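You operate a simulated robot arm through the tools that you are given. There is no shell and no other tool. Be economical: measure what you need, move in short steps, check, and stop when the job is done.

The job below is to be done with a simulated two-armed robot. You get a single attempt, and the scene is never put back.

TASK
Grind coffee to about the ONE CUP line, put the mill back and sponge up the spilt grounds.
Fine: hold the mill while cranking; it ends upright at the wall edge, the sponge where it stood. Set down upright: coffee mill, bench sponge. What is to be rubbed or washed off counts as gone when no trace of it is left.

Only the result counts: the job must be done as asked and must still hold three seconds after the hand-in. Knocking over, shifting, dropping, spilling or breaking anything else fails it.

THE ROBOT
Two 7-joint arms with two-finger parallel grippers on one trunk, on a base that drives. Base frame: it is fixed to the floor where the robot stands at the start and does not move with it; the origin is under the middle of the robot, x ahead of it, y to its left, z up. Units: mm, rad, N and s.
The left shoulder is at the start at [70, 163, 1195], the right one opposite. With the tool pointing down near the work surface each hand reaches from about 380 to 880 mm from the robot's upright axis, wherever it stands, measured 20 degrees to its own side. Places, roughly: crank knob [500, 100, 1000]; spilt grounds [500, -200, 800]; wall edge of the workbench [800, 100, 800]. Payload 3.43 kg a hand.
Tool frame (each hand has its own): the origin (TCP) lies between the finger pads and is the grasp point; the fingertips stand 34 mm ahead of it; z points along the fingers, y is the line along which they close. Largest opening 128 mm; finger width 24, thickness 12; the body of the gripper, 48 by 130 mm, starts 96 mm behind the TCP.
Orientation is that of the tool frame in the base frame, as a unit quaternion [x, y, z, w]. With the fingers straight down and closing along the base's y, the tool's x points along the base's -x, its y along +y and its z along -z.

THE INTERFACE
- The arms move only by the tool move_arm. It takes "left_deltas", "right_deltas" or both (then of equal length, played together; a hand with none holds still); each is a list of rows, each an object (a shift or turn left out is 0, a gripper value left out holds the last) with "rotation": the turn, a rotation vector about the base's x, y, z in rad, a list of three; "translation": the shift along the base's x, y, z in mm, a list of three; "hand": the opening, from 0 (shut) to 1 (fully open). In form: [{"rotation": [wx, wy, wz], "translation": [x, y, z], "hand": hand}, ...]. A call has 1 to 8 rows; each row is the pose to reach, as a shift and turn from the pose commanded when the call began. Rows are played at 5 a second. More than 50 mm and 0.15 rad between two rows, or a gripper value outside its range, and nothing of the call is played. A pose out of reach is approached as far as the arm can. The call stops where the force on the tool passes 40 N (or 10 N more than at its start, if that is more) or the arm is blocked; 0.2 s more then pass. The fingers move at their own pace (about 153 mm/s each) and stop on an object; they squeeze with about 38 N. The grip force told is the motor's: it shows also when the fingers shut on nothing. Time passes only in rows, and 0.2 s behind the last, so rows that repeat a pose let the fingers close. The reply holds the time, the measured pose of the TCP, the force on the tool along the base axes, the opening and the grip force, in the units named above and with some noise, with the torque about the TCP (base axes, N m) and any sound that the robot's microphone picked up, and new pictures: "views" is both (left out), scene, wrist or none (wrist: the cameras of the hands that moved).
- Cameras (640 x 400 px; columns grow to the right, rows downward): "scene" is now at [132, 16.4, 1424]; the picture's right is [-0.02, -1.00, 0.00], its down [-0.54, 0.01, -0.84] and it looks along [0.84, -0.01, -0.54] (base axes); focal length 268 px, centre (320, 200). "left" rides on the left gripper at [76, 11, -160] in its tool frame; the picture's right is [-0.15, 0.99, 0.00], its down [-0.88, -0.13, -0.46] and it looks along [-0.45, -0.07, 0.89] (tool axes); focal length 234 px, centre (320, 200). "right" rides on the right gripper at [76, -11, -160] in its tool frame; the picture's right is [0.15, 0.99, 0.00], its down [-0.88, 0.13, -0.46] and it looks along [-0.45, 0.07, 0.89] (tool axes); focal length 234 px, centre (320, 200). There is no depth. A picture from a camera that has moved, and an enlarged one, comes with that camera's place and axes in the base frame and with its lens. The place of the scene camera against the robot may be out by one fixed shift of up to 25 mm in any direction.
- move_column(by): slides the trunk up (or, below 0, down) by that many mm; the arms and the scene camera ride with it, the base frame stays. It gives what a move gives, with no picture.
- base_move(legs): drives the robot by 1 to 6 legs, each [ahead, left, turn to the left] in mm, mm and rad, along the robot's own axes; the way and the turn of a leg run together, so that a leg with both is an arc; at most 1500 mm and 3.142 rad a leg. The arms and the cameras ride along, it lands a little off, and it stops where it bumps. It gives what a move gives, and a new picture of the scene camera.
- turn_head(pan, tilt): turns the head with the scene camera to pan (to the left, within 1.501 rad either way) and tilt (down, from -0.506 to 1.204), counted from straight ahead of the robot. It gives what a move gives, and a new picture of the scene camera.
- enlarge(camera, box): a new picture of the part [left, top, right, bottom] of that camera's present view, enlarged. The clock stands still meanwhile.
- job_done(): hands the job in; it is judged then, once.

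Go step by step. Nothing tells you exact positions but the pictures and the camera data: compare them with the known pose of the tool, close in by small moves and look again before you grip or let go. The budget is 120 turns and 260 pictures, counting those below and the enlarged ones. Unless the task says otherwise, let go and move clear before handing in, and close with one line.

The tools are called after "Call:" as name(argument=value, ...) on one line, values as JSON. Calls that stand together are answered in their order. move_arm: Moves the arms, as the interface text tells. Its arguments: {"type":"object","properties":{"left_deltas":{"type":"array","items":{"type":"object","properties":{"rotation":{"type":"array","items":{"type":"number"}},"translation":{"type":"array","items":{"type":"number"}},"hand":{"type":"number"}}}},"right_deltas":{"type":"array","items":{"type":"object","properties":{"rotation":{"type":"array","items":{"type":"number"}},"translation":{"type":"array","items":{"type":"number"}},"hand":{"type":"number"}}}},"views":{"type":"string","enum":["both","scene","wrist","none"]}},"required":[]} The other tools are called the same way: move_column (by) slides the trunk up or down; base_move (legs) drives the base; turn_head (pan, tilt) turns the head that bears the scene camera; enlarge (camera, box) takes an enlarged picture of a part of a camera's view; job_done () hands the job in.

At the start:

```text
t: 0.0
left_tcp_pos: [571.1, 256.8, 1244.2]
left_orientation: [-0.001, 1.0, 0.0, 0.0]
left_ft_force: [0.4, 0.5, 0.7]
left_torque: [-0.01, 0.01, 0.01]
left_finger_gap: 128.2
left_gripper_force: 0.0
right_tcp_pos: [693.3, -276.7, 1233.4]
right_orientation: [0.0, 1.0, 0.0, 0.0]
right_ft_force: [-0.4, 0.2, 0.0]
right_torque: [-0.04, 0.0, 0.01]
right_finger_gap: 128.2
right_gripper_force: 0.1
trunk travel left (down, up): [-675.0, 265.0]
robot x, y, heading: [-1.9, 0.4, 0.0]
head pan, tilt: [-0.016, 0.574]
```

scene: 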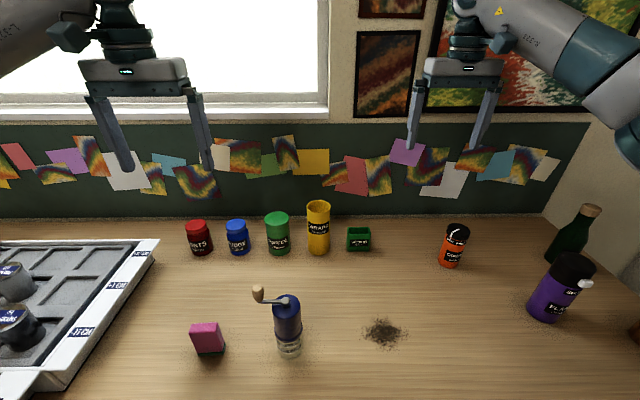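
right: 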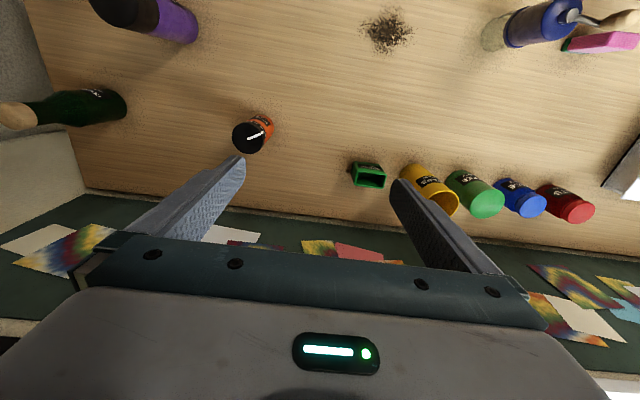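
left: 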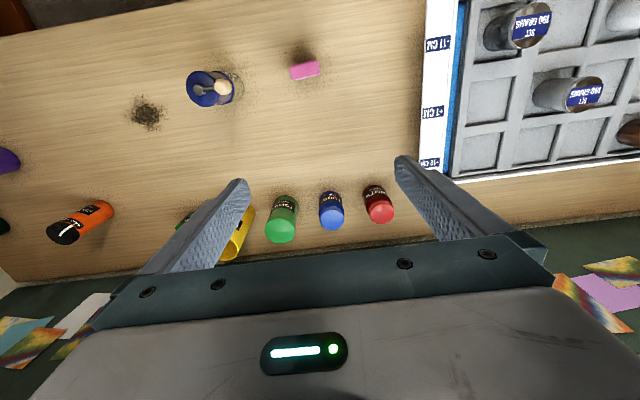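

I see the blue mill with its crank in front, the pink sponge to its left and the spilt grounds to its right. I will look closer first.

Call:
enlarge(camera="scene", box=[180, 270, 340, 370])

Call:
enlarge(camera="left", box=[100, 30, 340, 180])

Call:
enlarge(camera="scene", box=[180, 180, 500, 380])

```text
4.00 times, centred on (260, 320) of scene
camera zoom: at [132.0, 16.4, 1424.0], right [-0.02, -1.0, 0.0], down [-0.54, 0.01, -0.84], along [0.84, -0.01, -0.54], focal length 1074 px, centre (560, -280)
```

zoom: 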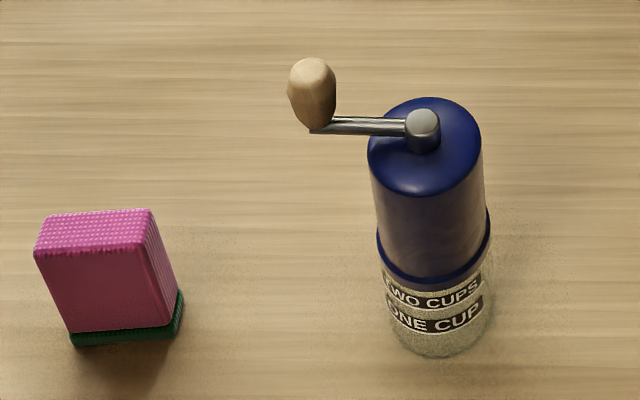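

```text
2.67 times, centred on (220, 105) of left
camera zoom: at [495.2, 268.3, 1403.9], right [0.15, 0.99, 0.0], down [0.88, -0.13, 0.46], along [0.45, -0.07, -0.89], focal length 624 px, centre (587, 453)
```

zoom: 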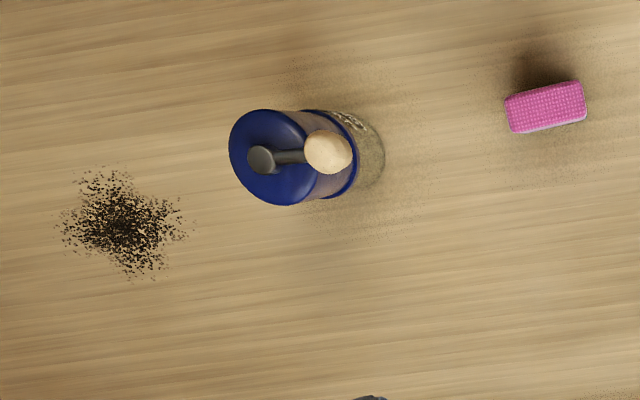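

```text
2.00 times, centred on (340, 280) of scene
camera zoom: at [132.0, 16.4, 1424.0], right [-0.02, -1.0, 0.0], down [-0.54, 0.01, -0.84], along [0.84, -0.01, -0.54], focal length 537 px, centre (280, 40)
```

zoom: 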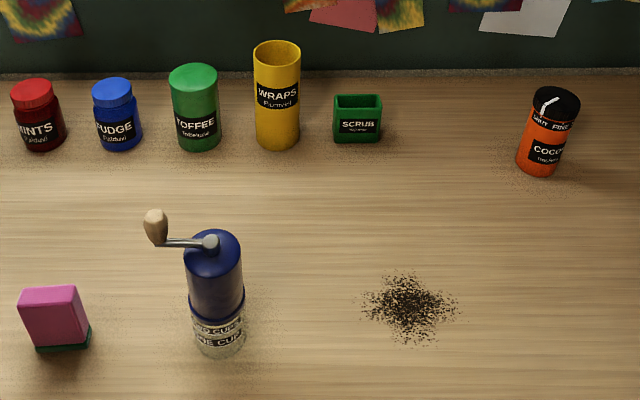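

Call:
enlarge(camera="left", box=[160, 160, 420, 322])

Call:
turn_head(pan=0.0, tilt=0.4)

Call:
enlarge(camera="scene", box=[160, 210, 480, 350])

Call:
turn_head(pan=0.7, tilt=0.55)

```text
2.46 times, centred on (290, 241) of left
camera zoom: at [495.2, 268.3, 1403.9], right [0.15, 0.99, 0.0], down [0.88, -0.13, 0.46], along [0.45, -0.07, -0.89], focal length 576 px, centre (394, 99)
```

zoom: 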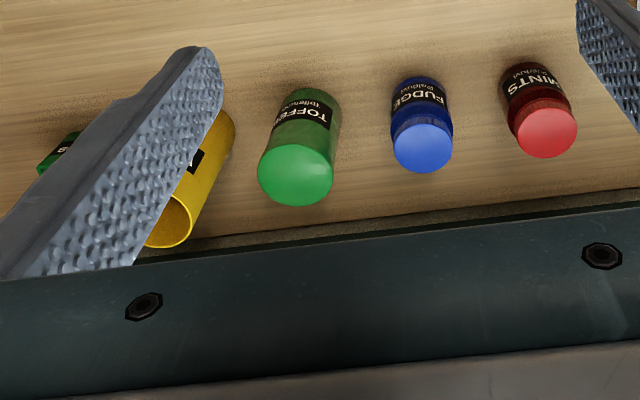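

```text
t: 0.7
left_tcp_pos: [570.1, 257.9, 1244.9]
left_orientation: [0.0, 1.0, 0.0, 0.0]
left_ft_force: [-0.1, 0.7, -0.6]
left_torque: [0.01, -0.01, 0.0]
left_finger_gap: 127.9
left_gripper_force: 0.0
right_tcp_pos: [692.9, -275.4, 1232.8]
right_orientation: [0.0, 1.0, 0.0, 0.001]
right_ft_force: [0.0, 0.5, 0.6]
right_torque: [0.01, 0.0, 0.0]
right_finger_gap: 128.0
right_gripper_force: 0.0
trunk travel left (down, up): [-675.0, 265.0]
robot x, y, heading: [1.8, 0.2, 0.006]
head pan, tilt: [0.0, 0.4]
camera scene: at [135.5, 17.8, 1439.9], right [0.0, -1.0, 0.0], down [-0.39, 0.0, -0.92], along [0.92, 0.0, -0.39], focal length 268 px, centre (320, 200)
```

scene: 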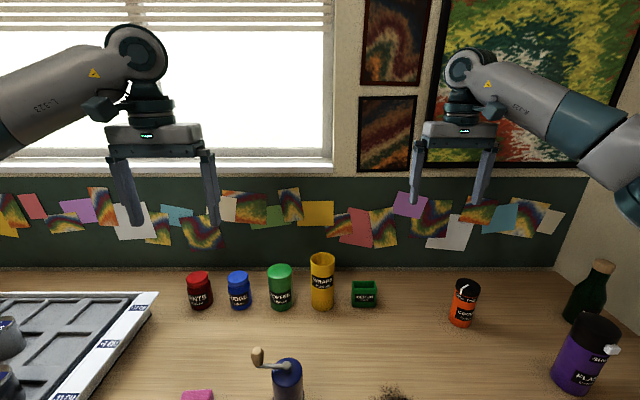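

```text
2.00 times, centred on (320, 280) of scene
camera zoom: at [135.5, 17.8, 1439.9], right [0.0, -1.0, 0.0], down [-0.39, 0.0, -0.92], along [0.92, 0.0, -0.39], focal length 537 px, centre (320, 40)
```

zoom: 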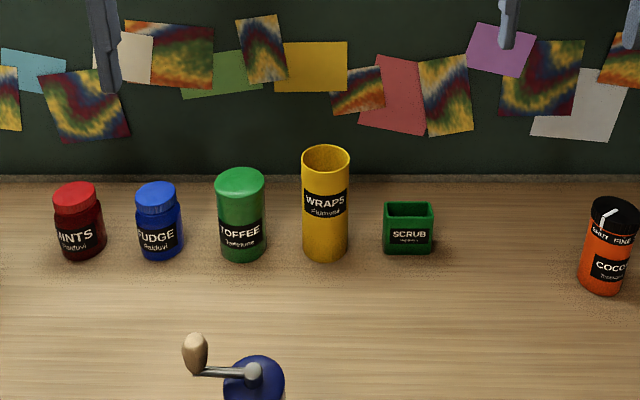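

```text
t: 1.8
left_tcp_pos: [570.8, 257.6, 1244.1]
left_orientation: [0.0, 1.0, 0.001, 0.0]
left_ft_force: [-0.7, -0.4, -0.1]
left_torque: [-0.02, -0.02, 0.01]
left_finger_gap: 128.1
left_gripper_force: 0.1
right_tcp_pos: [691.5, -277.0, 1233.6]
right_orientation: [0.0, 1.0, 0.0, 0.0]
right_ft_force: [-0.4, 0.1, -0.6]
right_torque: [0.01, -0.02, -0.03]
right_finger_gap: 127.8
right_gripper_force: 0.0
trunk travel left (down, up): [-675.0, 265.0]
robot x, y, heading: [0.9, -2.7, 0.001]
head pan, tilt: [0.7, 0.55]
camera scene: at [111.7, 75.6, 1426.2], right [0.64, -0.77, 0.0], down [-0.4, -0.34, -0.85], along [0.65, 0.55, -0.52], focal length 268 px, centre (320, 200)
```

scene: 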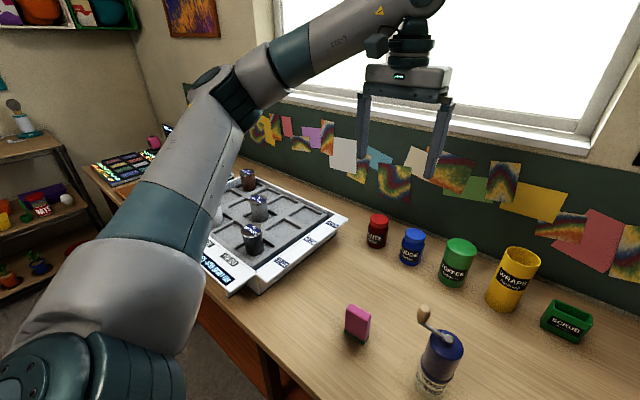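

The mill stands near (477, 60), the sponge left of it, and there is free bench at the wall between the SCRUB box and COCOA. I drive back 150 mm for elbow room, then turn the right hand level.

Call:
base_move(legs=[[-150, 0, 0]])

Call:
move_arm(right_deltas=[{"rotation": [0, -0.145, 0], "translation": [-20, 0, -20]}, {"rotation": [0, -0.29, 0], "translation": [-40, 0, -40]}, {"rotation": [0, -0.435, 0], "translation": [-60, 0, -60]}, {"rotation": [0, -0.58, 0], "translation": [-80, 0, -80]}, {"rotation": [0, -0.725, 0], "translation": [-100, 0, -100]}, {"rotation": [0, -0.87, 0], "translation": [-120, 0, -120]}, {"rotation": [0, -1.015, 0], "translation": [-140, 0, -140]}, {"rotation": [0, -1.16, 0], "translation": [-160, 0, -160]}], left_deltas=[{"translation": [0, -10, 0]}, {"translation": [0, -20, 0]}, {"translation": [0, -30, 0]}, {"translation": [0, -40, 0]}, {"translation": [0, -50, 0]}, {"translation": [0, -60, 0]}, {"translation": [0, -60, 0]}, {"translation": [0, -60, 0]}], views="both")

Call:
turn_head(pan=0, tilt=0.55)

```text
t: 3.2
left_tcp_pos: [420.2, 258.7, 1242.7]
left_orientation: [-0.003, 1.0, 0.001, -0.001]
left_ft_force: [0.3, 0.7, -0.1]
left_torque: [-0.01, 0.05, -0.02]
left_finger_gap: 127.9
left_gripper_force: 0.1
right_tcp_pos: [542.5, -274.7, 1231.2]
right_orientation: [-0.002, 1.0, 0.0, -0.001]
right_ft_force: [0.1, 0.6, -0.3]
right_torque: [-0.02, 0.02, -0.03]
right_finger_gap: 127.9
right_gripper_force: 0.1
trunk travel left (down, up): [-675.0, 265.0]
robot x, y, heading: [-153.4, 2.7, 0.005]
head pan, tilt: [0.7, 0.55]
camera scene: at [-38.0, 75.8, 1426.0], right [0.65, -0.76, 0.0], down [-0.4, -0.34, -0.85], along [0.65, 0.55, -0.52], focal length 268 px, centre (320, 200)
```

scene: 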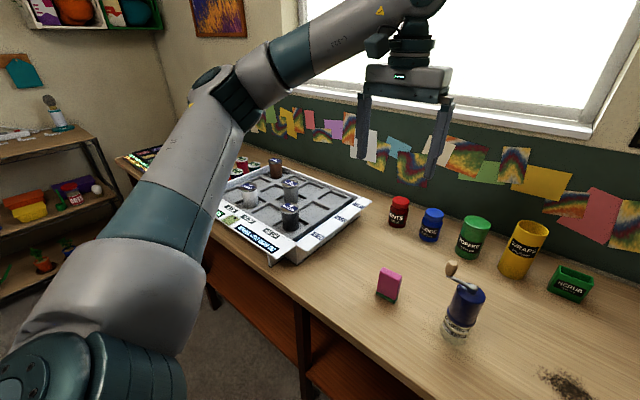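

```text
t: 5.0
left_tcp_pos: [421.2, 198.5, 1243.7]
left_orientation: [-0.003, 1.0, 0.0, -0.001]
left_ft_force: [0.5, -0.7, 0.5]
left_torque: [0.05, -0.01, 0.0]
left_finger_gap: 128.0
left_gripper_force: 0.0
right_tcp_pos: [442.5, -286.5, 1072.6]
right_orientation: [-0.002, 0.836, 0.0, 0.548]
right_ft_force: [-0.7, -0.8, 0.1]
right_torque: [0.01, 0.0, 0.02]
right_finger_gap: 128.0
right_gripper_force: 0.0
right hand out of reach, approached as far as the arm can: row 7, 8
trunk travel left (down, up): [-675.0, 265.0]
robot x, y, heading: [-149.5, -0.9, 0.005]
head pan, tilt: [0.7, 0.55]
camera scene: at [-39.7, 74.4, 1426.4], right [0.65, -0.76, 0.0], down [-0.4, -0.34, -0.85], along [0.65, 0.55, -0.52], focal length 268 px, centre (320, 200)
camera right: at [267.1, -299.0, 1066.4], right [-0.06, 0.99, -0.14], down [-0.07, 0.13, 0.99], along [1.0, 0.07, 0.06], focal length 234 px, centre (320, 200)
camera left: at [343.3, 209.7, 1402.9], right [0.14, 0.99, 0.0], down [0.88, -0.13, 0.45], along [0.45, -0.06, -0.89], focal length 234 px, centre (320, 200)
```

scene: 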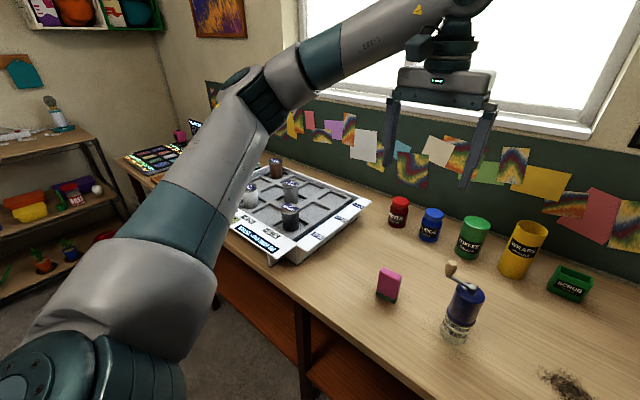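
right: 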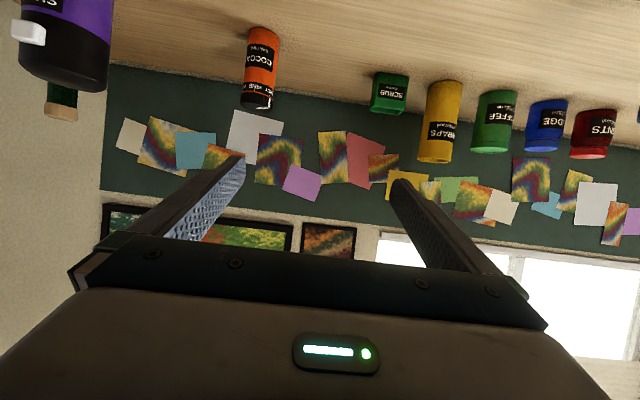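
left: 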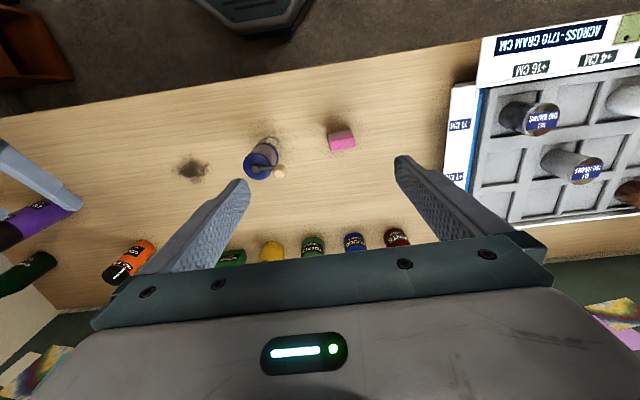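

```text
t: 6.0
left_tcp_pos: [419.3, 200.3, 1242.1]
left_orientation: [-0.002, 1.0, 0.001, 0.0]
left_ft_force: [0.0, -0.1, -0.3]
left_torque: [0.02, -0.02, 0.0]
left_finger_gap: 128.2
left_gripper_force: 0.0
right_tcp_pos: [443.7, -285.1, 1072.9]
right_orientation: [-0.002, 0.837, -0.001, 0.548]
right_ft_force: [-0.8, -0.5, 0.2]
right_torque: [0.03, 0.03, 0.01]
right_finger_gap: 128.2
right_gripper_force: 0.1
trunk travel left (down, up): [-675.0, 265.0]
robot x, y, heading: [-149.8, 2.3, 0.004]
head pan, tilt: [0.0, 0.55]
camera scene: at [-18.6, 17.9, 1426.2], right [0.0, -1.0, 0.0], down [-0.52, 0.0, -0.85], along [0.85, 0.0, -0.52], focal length 268 px, centre (320, 200)
```

scene: 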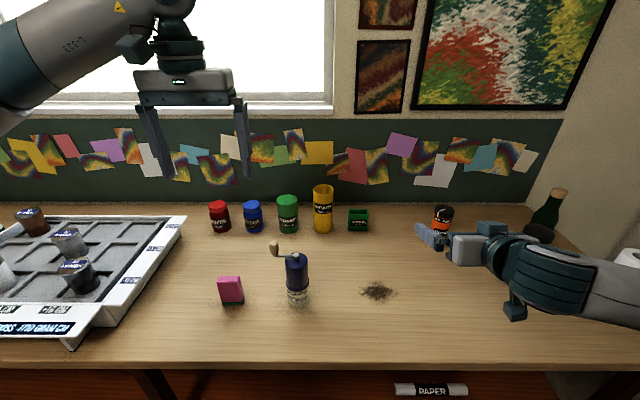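

The level right hand needs more room, so I drive back another 100 mm and finish turning it level.

Call:
base_move(legs=[[-110, 0, 0]])

Call:
move_arm(right_deltas=[{"rotation": [0, -0.14, 0], "translation": [0, 0, -30]}, {"rotation": [0, -0.28, 0], "translation": [0, 0, -60]}, {"rotation": [0, -0.41, 0], "translation": [0, 0, -90]}, {"rotation": [0, -0.41, 0], "translation": [0, 0, -120]}], views="scene")

```text
t: 7.2
left_tcp_pos: [307.9, 200.3, 1242.7]
left_orientation: [-0.003, 1.0, -0.001, -0.001]
left_ft_force: [-0.6, -0.1, 0.0]
left_torque: [0.0, -0.01, -0.01]
left_finger_gap: 127.9
left_gripper_force: 0.0
right_tcp_pos: [334.8, -286.1, 1072.7]
right_orientation: [-0.002, 0.837, -0.001, 0.548]
right_ft_force: [-0.6, 0.2, -0.9]
right_torque: [0.03, 0.01, -0.01]
right_finger_gap: 128.2
right_gripper_force: 0.0
trunk travel left (down, up): [-675.0, 265.0]
robot x, y, heading: [-259.7, -2.2, 0.01]
head pan, tilt: [0.0, 0.55]
camera scene: at [-128.2, 17.7, 1426.1], right [0.01, -1.0, 0.0], down [-0.52, 0.0, -0.85], along [0.85, 0.0, -0.52], focal length 268 px, centre (320, 200)
```

scene: 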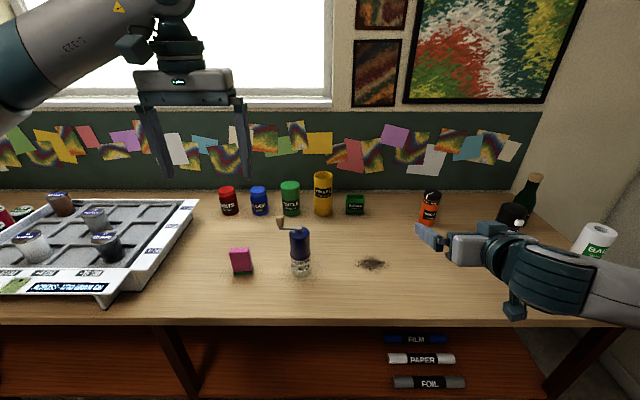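

```text
t: 8.2
left_tcp_pos: [308.0, 200.3, 1243.9]
left_orientation: [-0.003, 1.0, 0.001, -0.001]
left_ft_force: [-1.5, -0.6, 0.2]
left_torque: [0.03, 0.03, -0.03]
left_finger_gap: 127.9
left_gripper_force: 0.1
right_tcp_pos: [334.1, -286.3, 1072.7]
right_orientation: [-0.002, 0.837, -0.001, 0.547]
right_ft_force: [0.8, -0.2, 0.7]
right_torque: [0.01, -0.01, -0.01]
right_finger_gap: 127.8
right_gripper_force: 0.1
right hand out of reach, approached as far as the arm can: row 1, 2, 3, 4
trunk travel left (down, up): [-675.0, 265.0]
robot x, y, heading: [-261.5, 4.1, 0.005]
head pan, tilt: [0.0, 0.55]
camera scene: at [-128.2, 17.7, 1426.2], right [0.01, -1.0, 0.0], down [-0.52, 0.0, -0.85], along [0.85, 0.0, -0.52], focal length 268 px, centre (320, 200)
```

scene: 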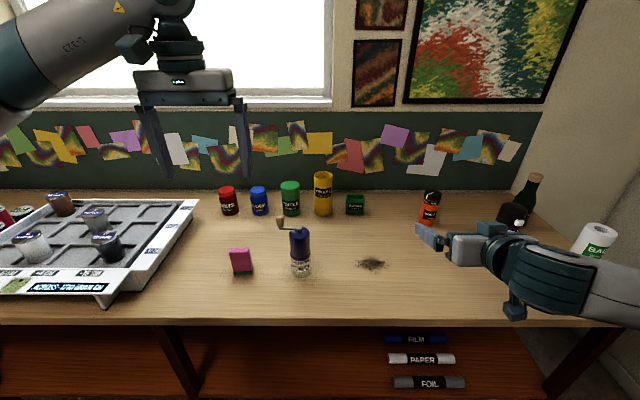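

The right arm is folded too tightly, so I move it forward first while turning it level.

Call:
move_arm(right_deltas=[{"translation": [40, 0, 0]}, {"translation": [80, 0, 0]}, {"translation": [110, 0, 0], "rotation": [0, -0.1, 0]}, {"translation": [120, 0, -20], "rotation": [0, -0.2, 0]}, {"translation": [120, 0, -40], "rotation": [0, -0.3, 0]}, {"translation": [120, 0, -60], "rotation": [0, -0.41, 0]}], views="scene")

```text
t: 9.6
left_tcp_pos: [309.1, 199.8, 1243.0]
left_orientation: [-0.003, 1.0, -0.001, -0.001]
left_ft_force: [0.1, -0.3, -0.5]
left_torque: [-0.01, -0.03, -0.01]
left_finger_gap: 128.3
left_gripper_force: 0.1
right_tcp_pos: [436.2, -285.7, 1071.9]
right_orientation: [-0.003, 0.819, 0.001, 0.573]
right_ft_force: [-0.5, 0.0, -0.3]
right_torque: [0.0, 0.02, 0.04]
right_finger_gap: 127.9
right_gripper_force: 0.0
right hand out of reach, approached as far as the arm can: row 3, 4, 5, 6
trunk travel left (down, up): [-675.0, 265.0]
robot x, y, heading: [-262.1, -1.1, -0.001]
head pan, tilt: [0.0, 0.55]
camera scene: at [-128.6, 17.6, 1426.2], right [0.01, -1.0, 0.0], down [-0.52, 0.0, -0.85], along [0.85, 0.0, -0.52], focal length 268 px, centre (320, 200)
```

scene: 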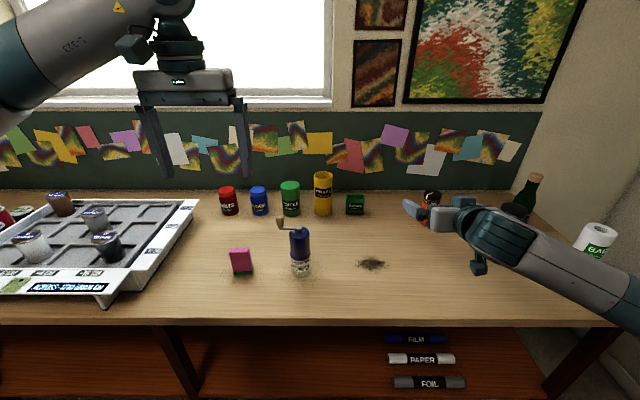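

The wrist pitch is limited at this height, so I lower the trunk 120 mm and try to level the hand there.

Call:
move_column(by=-120)

Call:
move_arm(right_deltas=[{"rotation": [0, -0.1, 0]}, {"rotation": [0, -0.2, 0]}, {"rotation": [0, -0.34, 0]}], views="scene")

```text
t: 11.1
left_tcp_pos: [309.0, 200.1, 1123.5]
left_orientation: [-0.004, 1.0, 0.0, 0.0]
left_ft_force: [0.6, -0.2, -0.1]
left_torque: [0.01, -0.02, 0.01]
left_finger_gap: 127.9
left_gripper_force: 0.2
right_tcp_pos: [437.0, -285.8, 952.1]
right_orientation: [-0.003, 0.819, 0.0, 0.573]
right_ft_force: [0.2, 0.0, 0.8]
right_torque: [0.02, -0.01, 0.03]
right_finger_gap: 128.2
right_gripper_force: 0.0
trunk travel left (down, up): [-555.0, 385.0]
robot x, y, heading: [-260.5, -2.3, 0.005]
head pan, tilt: [0.0, 0.55]
```

```text
t: 11.9
left_tcp_pos: [309.1, 200.3, 1123.1]
left_orientation: [-0.003, 1.0, 0.0, -0.002]
left_ft_force: [-0.7, 0.4, 0.3]
left_torque: [-0.01, -0.06, 0.02]
left_finger_gap: 127.9
left_gripper_force: 0.0
right_tcp_pos: [437.2, -284.8, 951.7]
right_orientation: [-0.003, 0.819, 0.001, 0.574]
right_ft_force: [-0.5, 0.3, 0.3]
right_torque: [-0.03, 0.04, -0.02]
right_finger_gap: 127.7
right_gripper_force: 0.2
right hand out of reach, approached as far as the arm can: row 1, 2, 3
trunk travel left (down, up): [-555.0, 385.0]
robot x, y, heading: [-260.6, -1.2, 0.005]
head pan, tilt: [0.0, 0.55]
camera scene: at [-128.5, 17.7, 1306.2], right [0.01, -1.0, 0.0], down [-0.52, 0.0, -0.85], along [0.85, 0.0, -0.52], focal length 268 px, centre (320, 200)
```

scene: 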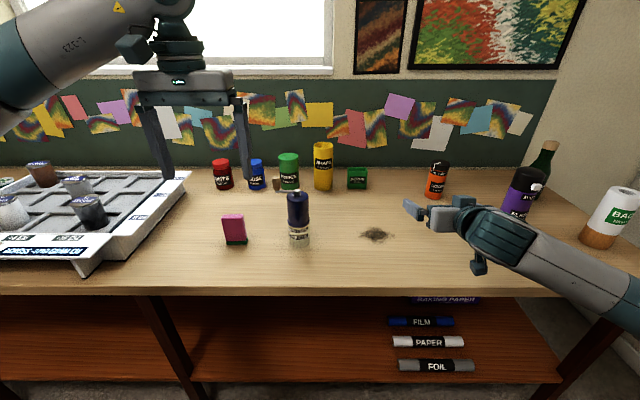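

A 20° droop is fine for holding the mill. I yaw the right hand toward the mill and close in on a stand-off point.

Call:
move_arm(right_deltas=[{"rotation": [0, 0, 0.1], "translation": [0, 30, 0]}, {"rotation": [0, 0, 0.2], "translation": [-5, 60, 0]}, {"rotation": [0, 0, 0.3], "translation": [-10, 90, 0]}, {"rotation": [0, 0, 0.4], "translation": [-15, 120, 0]}, {"rotation": [0, 0, 0.5], "translation": [-20, 150, 0]}, {"rotation": [0, 0, 0.6], "translation": [-30, 180, 0]}, {"rotation": [0, 0, 0.7], "translation": [-40, 210, 0]}], views="both")

```text
t: 13.5
left_tcp_pos: [309.7, 199.7, 1123.3]
left_orientation: [-0.003, 1.0, -0.002, -0.001]
left_ft_force: [-0.4, -0.6, -0.1]
left_torque: [-0.02, -0.01, 0.03]
left_finger_gap: 127.9
left_gripper_force: 0.0
right_tcp_pos: [397.0, -74.8, 951.5]
right_orientation: [-0.284, 0.769, 0.197, 0.538]
right_ft_force: [0.1, -0.6, 0.3]
right_torque: [0.03, 0.0, -0.03]
right_finger_gap: 128.0
right_gripper_force: 0.0
trunk travel left (down, up): [-555.0, 385.0]
robot x, y, heading: [-265.0, 0.8, 0.003]
head pan, tilt: [0.0, 0.55]
camera scene: at [-128.3, 18.3, 1306.2], right [0.0, -1.0, 0.0], down [-0.52, 0.0, -0.85], along [0.85, 0.0, -0.52], focal length 268 px, centre (320, 200)
camera right: at [270.6, -198.0, 935.0], right [-0.68, 0.72, -0.14], down [-0.18, 0.02, 0.98], along [0.71, 0.69, 0.12], focal length 234 px, centre (320, 200)
```

scene: 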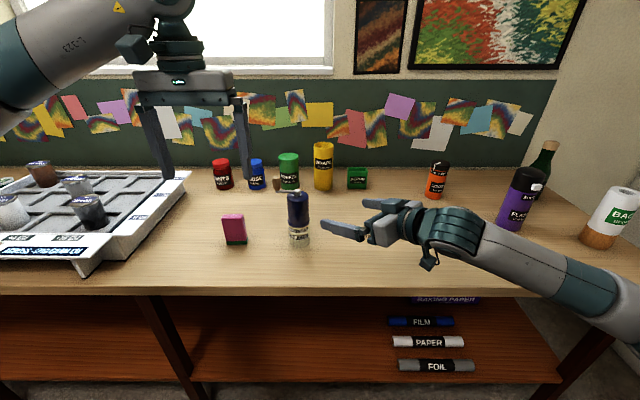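
right: 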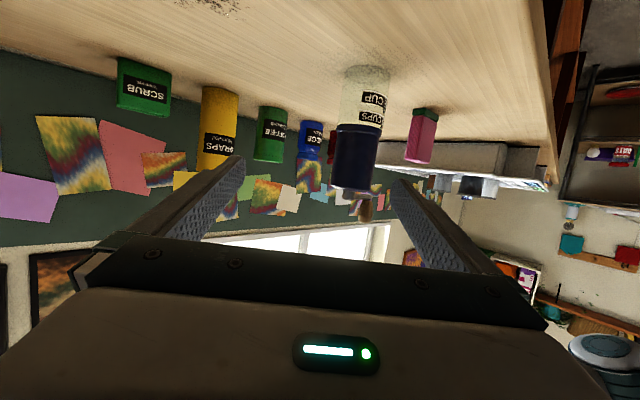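

The wrist camera puts the mill axis at about (477, 56). I bring the right hand onto its approach line at z ≈ 897, then look again.

Call:
move_arm(right_deltas=[{"translation": [1, 34, -27]}, {"translation": [3, 66, -54]}, {"translation": [3, 66, -54]}], views="both")

```text
t: 14.3
left_tcp_pos: [307.6, 199.2, 1122.9]
left_orientation: [-0.002, 1.0, 0.001, -0.001]
left_ft_force: [-0.2, 0.0, 0.5]
left_torque: [0.01, 0.01, -0.01]
left_finger_gap: 128.1
left_gripper_force: 0.0
right_tcp_pos: [394.1, -9.8, 897.6]
right_orientation: [-0.284, 0.769, 0.197, 0.538]
right_ft_force: [0.0, -0.4, 0.6]
right_torque: [0.03, -0.01, 0.02]
right_finger_gap: 127.9
right_gripper_force: 0.2
trunk travel left (down, up): [-555.0, 385.0]
robot x, y, heading: [-259.0, -0.1, 0.006]
head pan, tilt: [0.0, 0.55]
camera scene: at [-128.8, 17.4, 1306.3], right [0.0, -1.0, 0.0], down [-0.52, 0.0, -0.85], along [0.85, 0.0, -0.52], focal length 268 px, centre (320, 200)
camera right: at [267.8, -132.9, 880.3], right [-0.68, 0.72, -0.14], down [-0.18, 0.02, 0.98], along [0.71, 0.69, 0.12], focal length 234 px, centre (320, 200)
```

scene: 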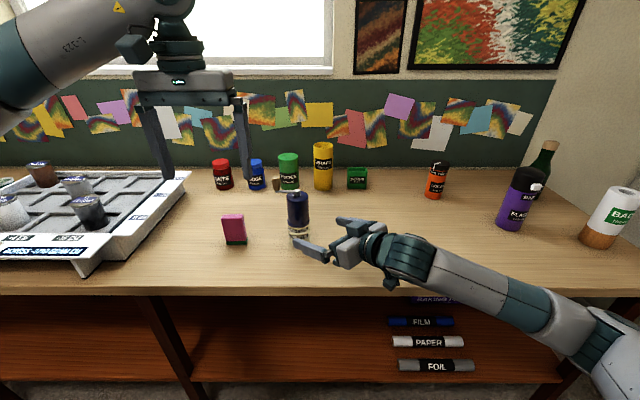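
right: 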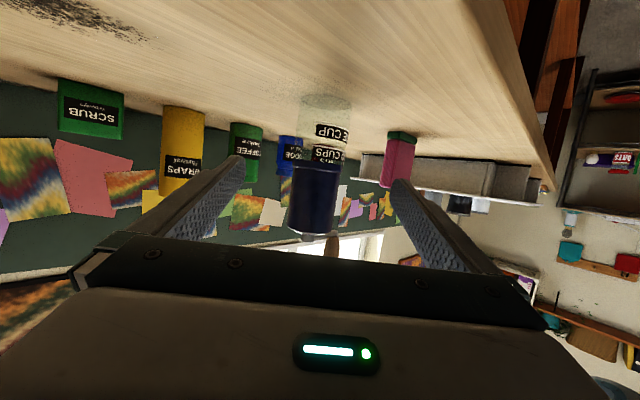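

The mill is centred between the open fingers; I slide forward about 105 mm, fingers still open.

Call:
move_arm(right_deltas=[{"translation": [24, 24, 0]}, {"translation": [51, 47, 0]}, {"translation": [78, 70, 0]}, {"translation": [78, 70, 0]}], views="both")

Call:
enlarge(camera="scene", box=[240, 170, 400, 270])

```text
t: 15.3
left_tcp_pos: [309.2, 198.6, 1123.9]
left_orientation: [-0.004, 1.0, 0.001, 0.0]
left_ft_force: [-0.4, -0.5, -0.6]
left_torque: [0.01, -0.03, -0.01]
left_finger_gap: 127.9
left_gripper_force: 0.1
right_tcp_pos: [476.9, 60.3, 899.1]
right_orientation: [-0.283, 0.768, 0.197, 0.539]
right_ft_force: [0.6, 0.4, 0.4]
right_torque: [0.02, 0.01, -0.02]
right_finger_gap: 127.7
right_gripper_force: 0.1
trunk travel left (down, up): [-555.0, 385.0]
robot x, y, heading: [-260.9, -2.0, 0.004]
head pan, tilt: [0.0, 0.55]
camera scene: at [-129.0, 17.0, 1306.3], right [0.0, -1.0, 0.0], down [-0.52, 0.0, -0.85], along [0.85, 0.0, -0.52], focal length 268 px, centre (320, 200)
camera right: at [349.8, -62.4, 880.8], right [-0.68, 0.72, -0.14], down [-0.18, 0.02, 0.98], along [0.71, 0.69, 0.12], focal length 234 px, centre (320, 200)
```

scene: 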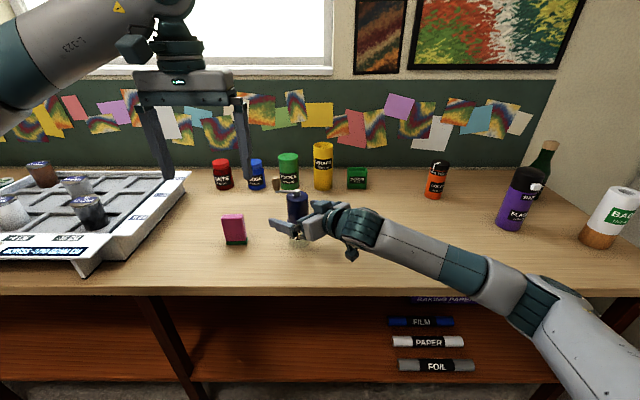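
right: 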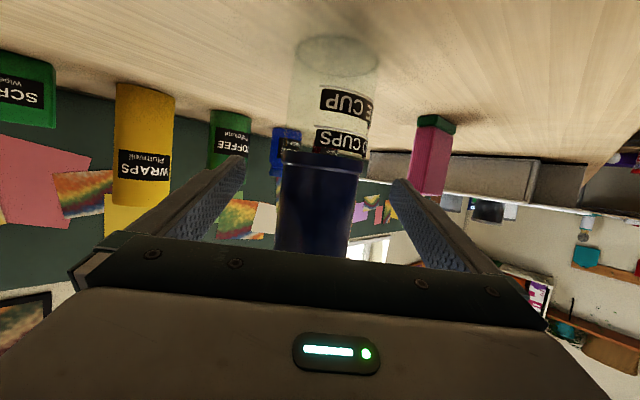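

```text
4.00 times, centred on (320, 220) of scene
camera zoom: at [-129.0, 17.0, 1306.3], right [0.0, -1.0, 0.0], down [-0.52, 0.0, -0.85], along [0.85, 0.0, -0.52], focal length 1074 px, centre (320, 120)
```

zoom: 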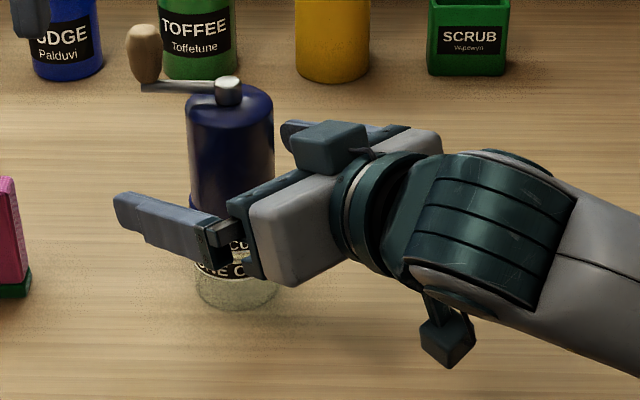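

Both views agree on the mill at (477, 58), right at the TCP. I close the right hand on it.

Call:
move_arm(right_deltas=[{"hand": 0.5}, {"hand": 0.35}, {"hand": 0.0}, {"hand": 0.0}], views="both")

```text
t: 16.3
left_tcp_pos: [308.5, 200.1, 1123.2]
left_orientation: [-0.004, 1.0, 0.001, -0.001]
left_ft_force: [0.2, 1.2, 0.6]
left_torque: [0.01, 0.0, 0.0]
left_finger_gap: 127.9
left_gripper_force: 0.0
right_tcp_pos: [476.7, 59.8, 898.0]
right_orientation: [-0.283, 0.769, 0.197, 0.538]
right_ft_force: [0.7, -0.2, 0.1]
right_torque: [0.07, -0.02, -0.05]
right_finger_gap: 57.0
right_gripper_force: 37.6
trunk travel left (down, up): [-555.0, 385.0]
robot x, y, heading: [-260.2, -2.1, 0.002]
head pan, tilt: [0.0, 0.55]
camera scene: at [-128.5, 17.8, 1306.2], right [0.01, -1.0, 0.0], down [-0.52, 0.0, -0.85], along [0.85, 0.0, -0.52], focal length 268 px, centre (320, 200)
camera right: at [349.8, -62.0, 880.7], right [-0.68, 0.72, -0.14], down [-0.18, 0.02, 0.98], along [0.71, 0.69, 0.12], focal length 234 px, centre (320, 200)
```

scene: 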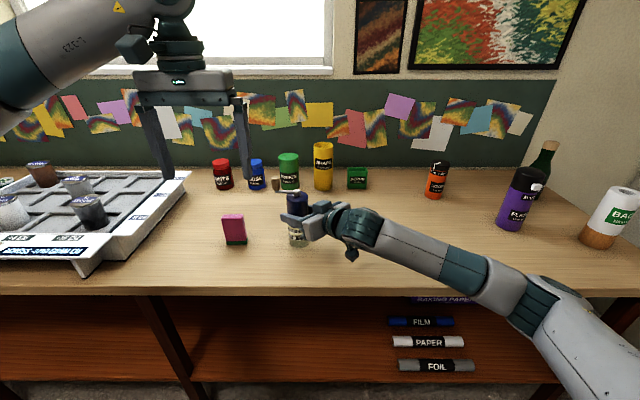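
right: 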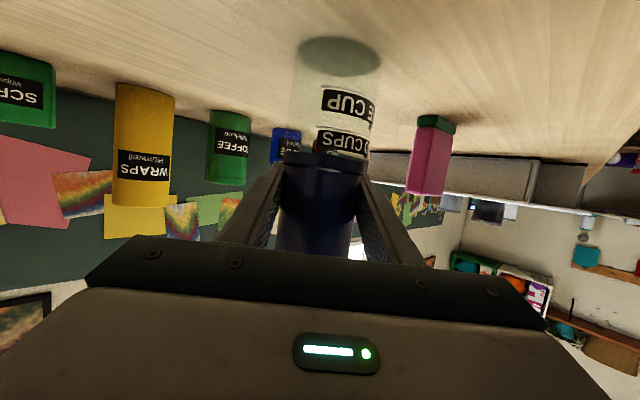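

The mill is held with a clear view of the cup. Now I bring the left hand above the knob at about (482, 117).

Call:
move_arm(left_deltas=[{"translation": [43, -20, 0]}, {"translation": [86, -40, 0]}, {"translation": [130, -60, 0]}, {"translation": [173, -83, 0], "hand": 0.5}, {"translation": [173, -83, 0], "hand": 0.5}], views="both")

Call:
enlarge(camera="scene", box=[220, 120, 380, 250])

```text
t: 17.5
left_tcp_pos: [486.8, 122.1, 1125.0]
left_orientation: [-0.004, 1.0, -0.002, -0.001]
left_ft_force: [1.2, 0.1, 0.4]
left_torque: [0.0, -0.02, 0.01]
left_finger_gap: 64.2
left_gripper_force: 0.0
right_tcp_pos: [476.7, 61.3, 896.6]
right_orientation: [-0.283, 0.769, 0.195, 0.538]
right_ft_force: [-1.0, -1.4, 1.1]
right_torque: [-0.02, 0.13, 0.05]
right_finger_gap: 57.0
right_gripper_force: 38.0
trunk travel left (down, up): [-555.0, 385.0]
robot x, y, heading: [-263.6, -0.5, 0.001]
head pan, tilt: [0.0, 0.55]
camera scene: at [-129.1, 19.6, 1306.3], right [0.01, -1.0, 0.0], down [-0.52, 0.0, -0.85], along [0.85, 0.0, -0.52], focal length 268 px, centre (320, 200)
camera left: at [410.1, 133.5, 1285.0], right [0.14, 0.99, 0.0], down [0.88, -0.12, 0.46], along [0.45, -0.07, -0.89], focal length 234 px, centre (320, 200)
```

scene: 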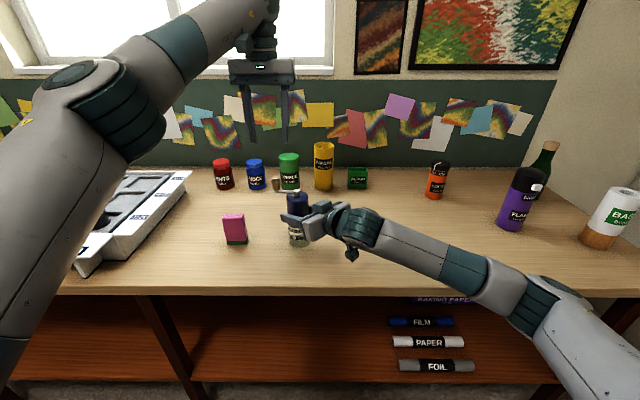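
left: 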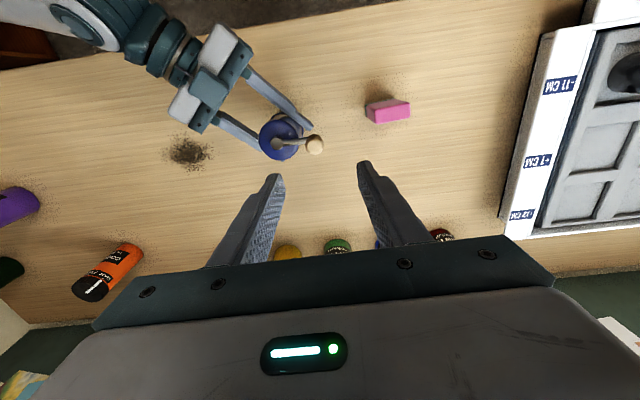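

```text
3.08 times, centred on (300, 185) of scene
camera zoom: at [-129.1, 19.6, 1306.3], right [0.01, -1.0, 0.0], down [-0.52, 0.0, -0.85], along [0.85, 0.0, -0.52], focal length 826 px, centre (382, 246)
```

zoom: 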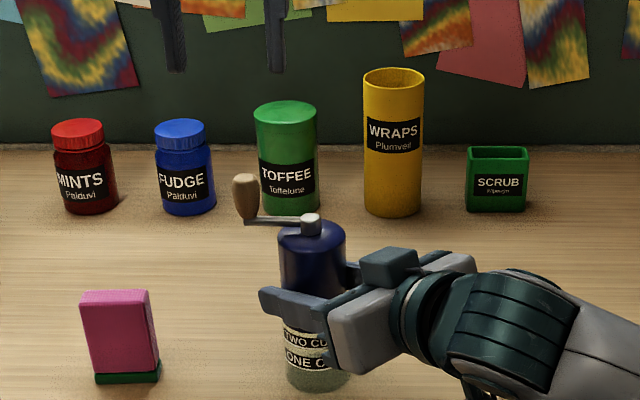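

The knob is at about (478, 114), top at z ≈ 1004, and the hub is at (476, 62). I lower the left hand so the fingertips stay above the crank arm.

Call:
move_arm(left_deltas=[{"translation": [-8, -7, -40]}, {"translation": [-8, -7, -80]}, {"translation": [-8, -7, -114]}, {"translation": [-8, -7, -114]}], views="both")

Call:
enlarge(camera="scene", box=[240, 140, 360, 240])

Call:
enlarge(camera="left", box=[200, 80, 440, 230])

```text
t: 18.5
left_tcp_pos: [474.2, 110.6, 1009.5]
left_orientation: [-0.003, 1.0, 0.001, -0.001]
left_ft_force: [0.7, -0.7, -0.7]
left_torque: [-0.01, -0.02, 0.0]
left_finger_gap: 64.0
left_gripper_force: 0.1
right_tcp_pos: [476.0, 61.1, 897.0]
right_orientation: [-0.284, 0.768, 0.198, 0.538]
right_ft_force: [-0.8, -0.1, 1.5]
right_torque: [0.16, 0.11, 0.0]
right_finger_gap: 56.9
right_gripper_force: 38.3
trunk travel left (down, up): [-555.0, 385.0]
robot x, y, heading: [-259.2, 1.1, 0.006]
head pan, tilt: [0.0, 0.55]
camera scene: at [-128.6, 17.7, 1306.2], right [0.01, -1.0, 0.0], down [-0.52, 0.0, -0.85], along [0.85, 0.0, -0.52], focal length 268 px, centre (320, 200)
camera left: at [398.5, 121.3, 1168.7], right [0.14, 0.99, 0.0], down [0.88, -0.12, 0.45], along [0.45, -0.06, -0.89], focal length 234 px, centre (320, 200)
```

scene: 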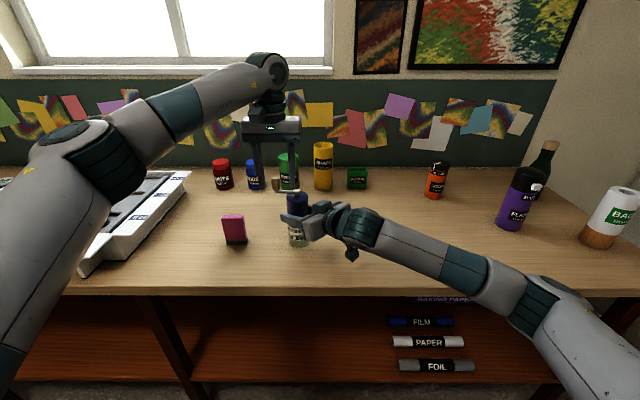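
left: 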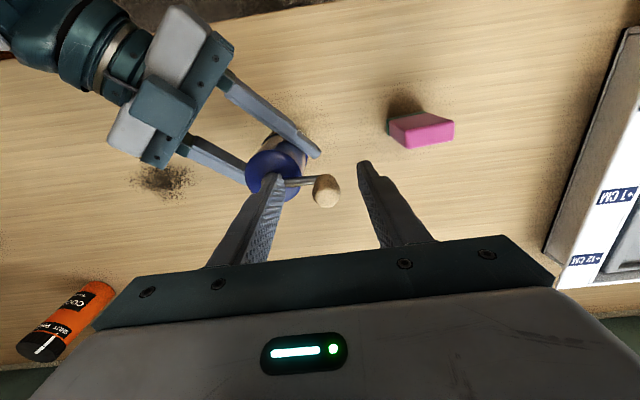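

```text
4.00 times, centred on (300, 190) of scene
camera zoom: at [-128.6, 17.7, 1306.2], right [0.01, -1.0, 0.0], down [-0.52, 0.0, -0.85], along [0.85, 0.0, -0.52], focal length 1074 px, centre (400, 240)
```

zoom: 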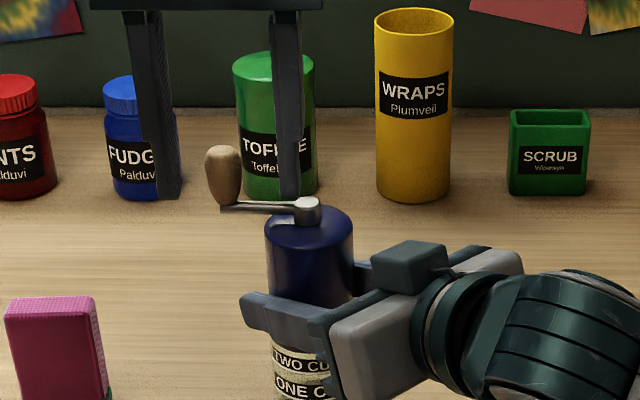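

```text
2.67 times, centred on (320, 155) of left
camera zoom: at [398.5, 121.3, 1168.7], right [0.14, 0.99, 0.0], down [0.88, -0.12, 0.45], along [0.45, -0.06, -0.89], focal length 624 px, centre (320, 320)
```

zoom: 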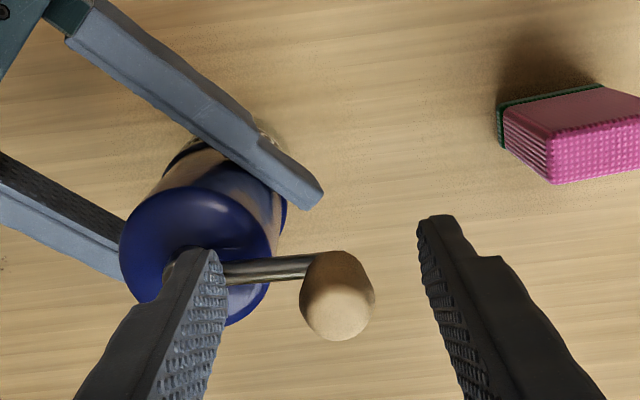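

The knob sits about (6, 4) mm off the finger centre; I correct and close on it.

Call:
move_arm(left_deltas=[{"translation": [6, 4, 0]}, {"translation": [6, 4, 0], "hand": 0.25}, {"translation": [6, 4, 0], "hand": 0.0}, {"translation": [6, 4, 0], "hand": 0.0}], views="wrist")

Call:
enlarge(camera="scene", box=[240, 140, 360, 240])

```text
t: 19.5
left_tcp_pos: [479.2, 114.6, 1008.3]
left_orientation: [-0.002, 1.0, 0.0, 0.0]
left_ft_force: [0.6, -1.4, 0.3]
left_torque: [-0.6, -0.16, -0.01]
left_finger_gap: 19.4
left_gripper_force: 37.6
right_tcp_pos: [476.1, 59.3, 896.6]
right_orientation: [-0.284, 0.769, 0.198, 0.538]
right_ft_force: [-0.2, 1.9, 0.1]
right_torque: [0.51, 0.27, 0.01]
right_finger_gap: 56.9
right_gripper_force: 38.3
trunk travel left (down, up): [-555.0, 385.0]
robot x, y, heading: [-261.6, -1.1, 0.007]
head pan, tilt: [0.0, 0.55]
camera left: at [403.7, 125.8, 1168.0], right [0.14, 0.99, 0.0], down [0.88, -0.12, 0.46], along [0.45, -0.06, -0.89], focal length 234 px, centre (320, 200)
```

left: 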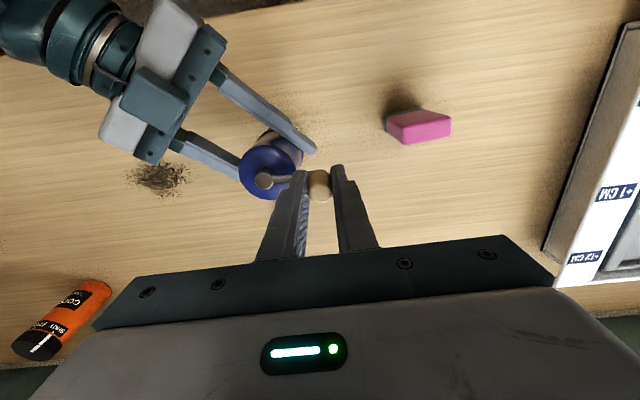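

```text
4.00 times, centred on (300, 190) of scene
camera zoom: at [-128.5, 17.7, 1306.2], right [0.0, -1.0, 0.0], down [-0.52, 0.0, -0.85], along [0.85, 0.0, -0.52], focal length 1074 px, centre (400, 240)
```

zoom: 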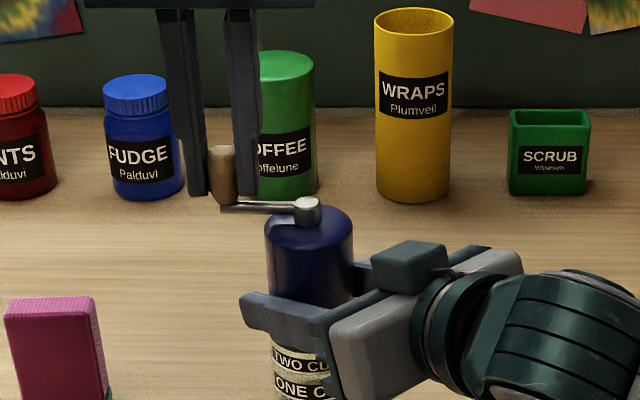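

The knob is gripped; the hub is at (479, 63) with radius 52. I crank a quarter turn clockwise as a test.

Call:
move_arm(left_deltas=[{"translation": [10.1, -1, 0]}, {"translation": [19.9, -4, 0]}, {"translation": [28.9, -8.8, 0]}, {"translation": [36.8, -15.2, 0]}, {"translation": [43.2, -23.1, 0]}, {"translation": [48, -32.1, 0]}, {"translation": [51, -41.9, 0]}, {"translation": [52, -52, 0]}], views="both")

```text
t: 21.3
left_tcp_pos: [532.1, 61.8, 1009.0]
left_orientation: [-0.003, 1.0, 0.0, -0.002]
left_ft_force: [-25.5, -0.8, 4.6]
left_torque: [-0.7, 1.46, -0.02]
left_finger_gap: 19.6
left_gripper_force: 38.0
right_tcp_pos: [478.4, 58.7, 897.6]
right_orientation: [-0.282, 0.769, 0.196, 0.539]
right_ft_force: [23.3, 0.2, -0.1]
right_torque: [0.74, 1.6, 0.0]
right_finger_gap: 57.0
right_gripper_force: 38.2
trunk travel left (down, up): [-555.0, 385.0]
robot x, y, heading: [-264.1, 0.5, 0.008]
head pan, tilt: [0.0, 0.55]
camera scene: at [-129.1, 17.1, 1306.3], right [0.01, -1.0, 0.0], down [-0.52, 0.0, -0.85], along [0.85, 0.0, -0.52], focal length 268 px, centre (320, 200)
camera left: at [455.5, 72.2, 1168.1], right [0.14, 0.99, 0.0], down [0.88, -0.12, 0.45], along [0.45, -0.06, -0.89], focal length 234 px, centre (320, 200)
```

scene: 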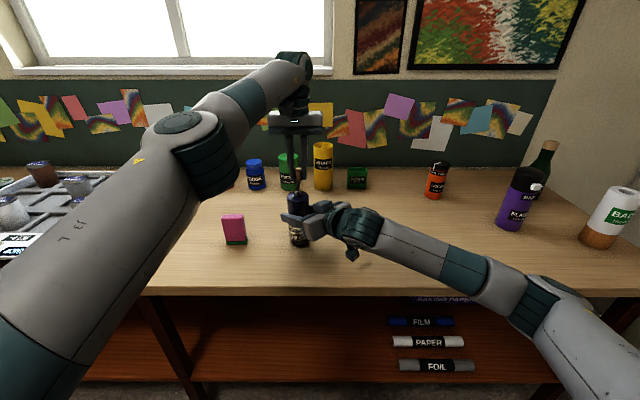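
left: 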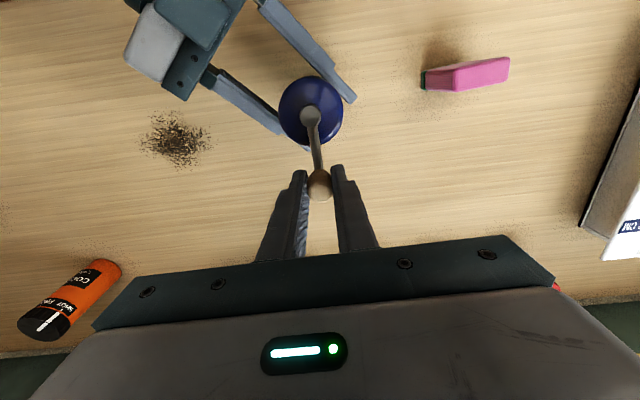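

It turned and grounds appear to fall; there was 25 N outward pull, so I shift the circle centre to x ≈ 476 and carry on.

Call:
move_arm(left_deltas=[{"translation": [-4.2, -10.2, 0]}, {"translation": [-7.2, -20, 0]}, {"translation": [-12, -29, 0]}, {"translation": [-18.4, -36.9, 0]}, {"translation": [-26.3, -43.3, 0]}, {"translation": [-35.3, -48.1, 0]}, {"translation": [-45.1, -51.1, 0]}, {"translation": [-55.2, -52.1, 0]}], views="wrist")

Call:
enlarge(camera="right", box=[240, 20, 420, 180])

```text
t: 23.1
left_tcp_pos: [476.4, 9.7, 1009.1]
left_orientation: [-0.005, 1.0, -0.001, -0.001]
left_ft_force: [1.8, 10.0, -9.5]
left_torque: [-0.28, -0.31, 0.02]
left_finger_gap: 19.2
left_gripper_force: 38.1
right_tcp_pos: [476.6, 60.7, 899.2]
right_orientation: [-0.284, 0.768, 0.197, 0.539]
right_ft_force: [-0.5, -10.0, 8.4]
right_torque: [0.8, 0.19, -0.08]
right_finger_gap: 57.0
right_gripper_force: 38.0
trunk travel left (down, up): [-555.0, 385.0]
robot x, y, heading: [-259.8, -3.6, 0.002]
head pan, tilt: [0.0, 0.55]
camera left: at [401.0, 21.6, 1168.9], right [0.14, 0.99, 0.0], down [0.88, -0.12, 0.45], along [0.45, -0.06, -0.89], focal length 234 px, centre (320, 200)
```

left: 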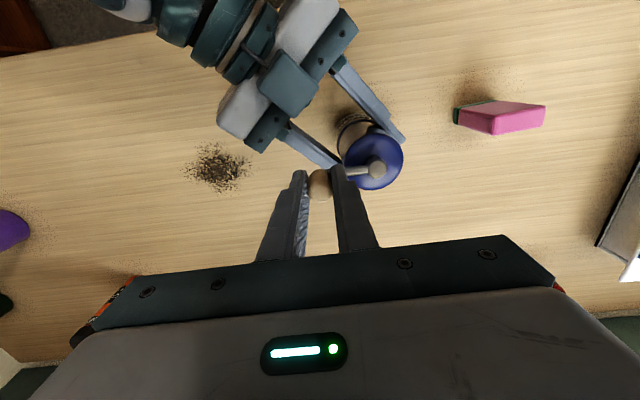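

```text
2.50 times, centred on (330, 100) of right
camera zoom: at [350.1, -61.9, 881.1], right [-0.68, 0.72, -0.14], down [-0.18, 0.02, 0.98], along [0.71, 0.69, 0.12], focal length 585 px, centre (295, 450)
```

zoom: 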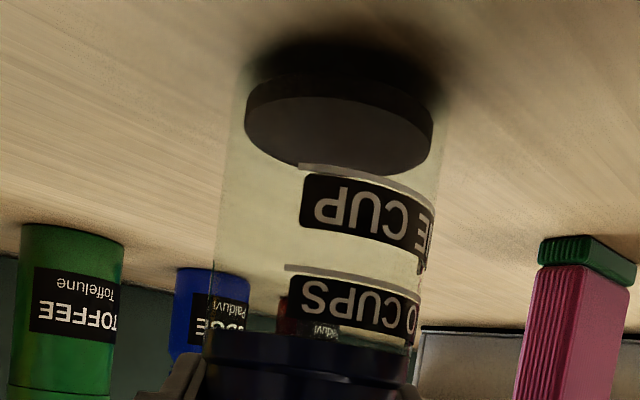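

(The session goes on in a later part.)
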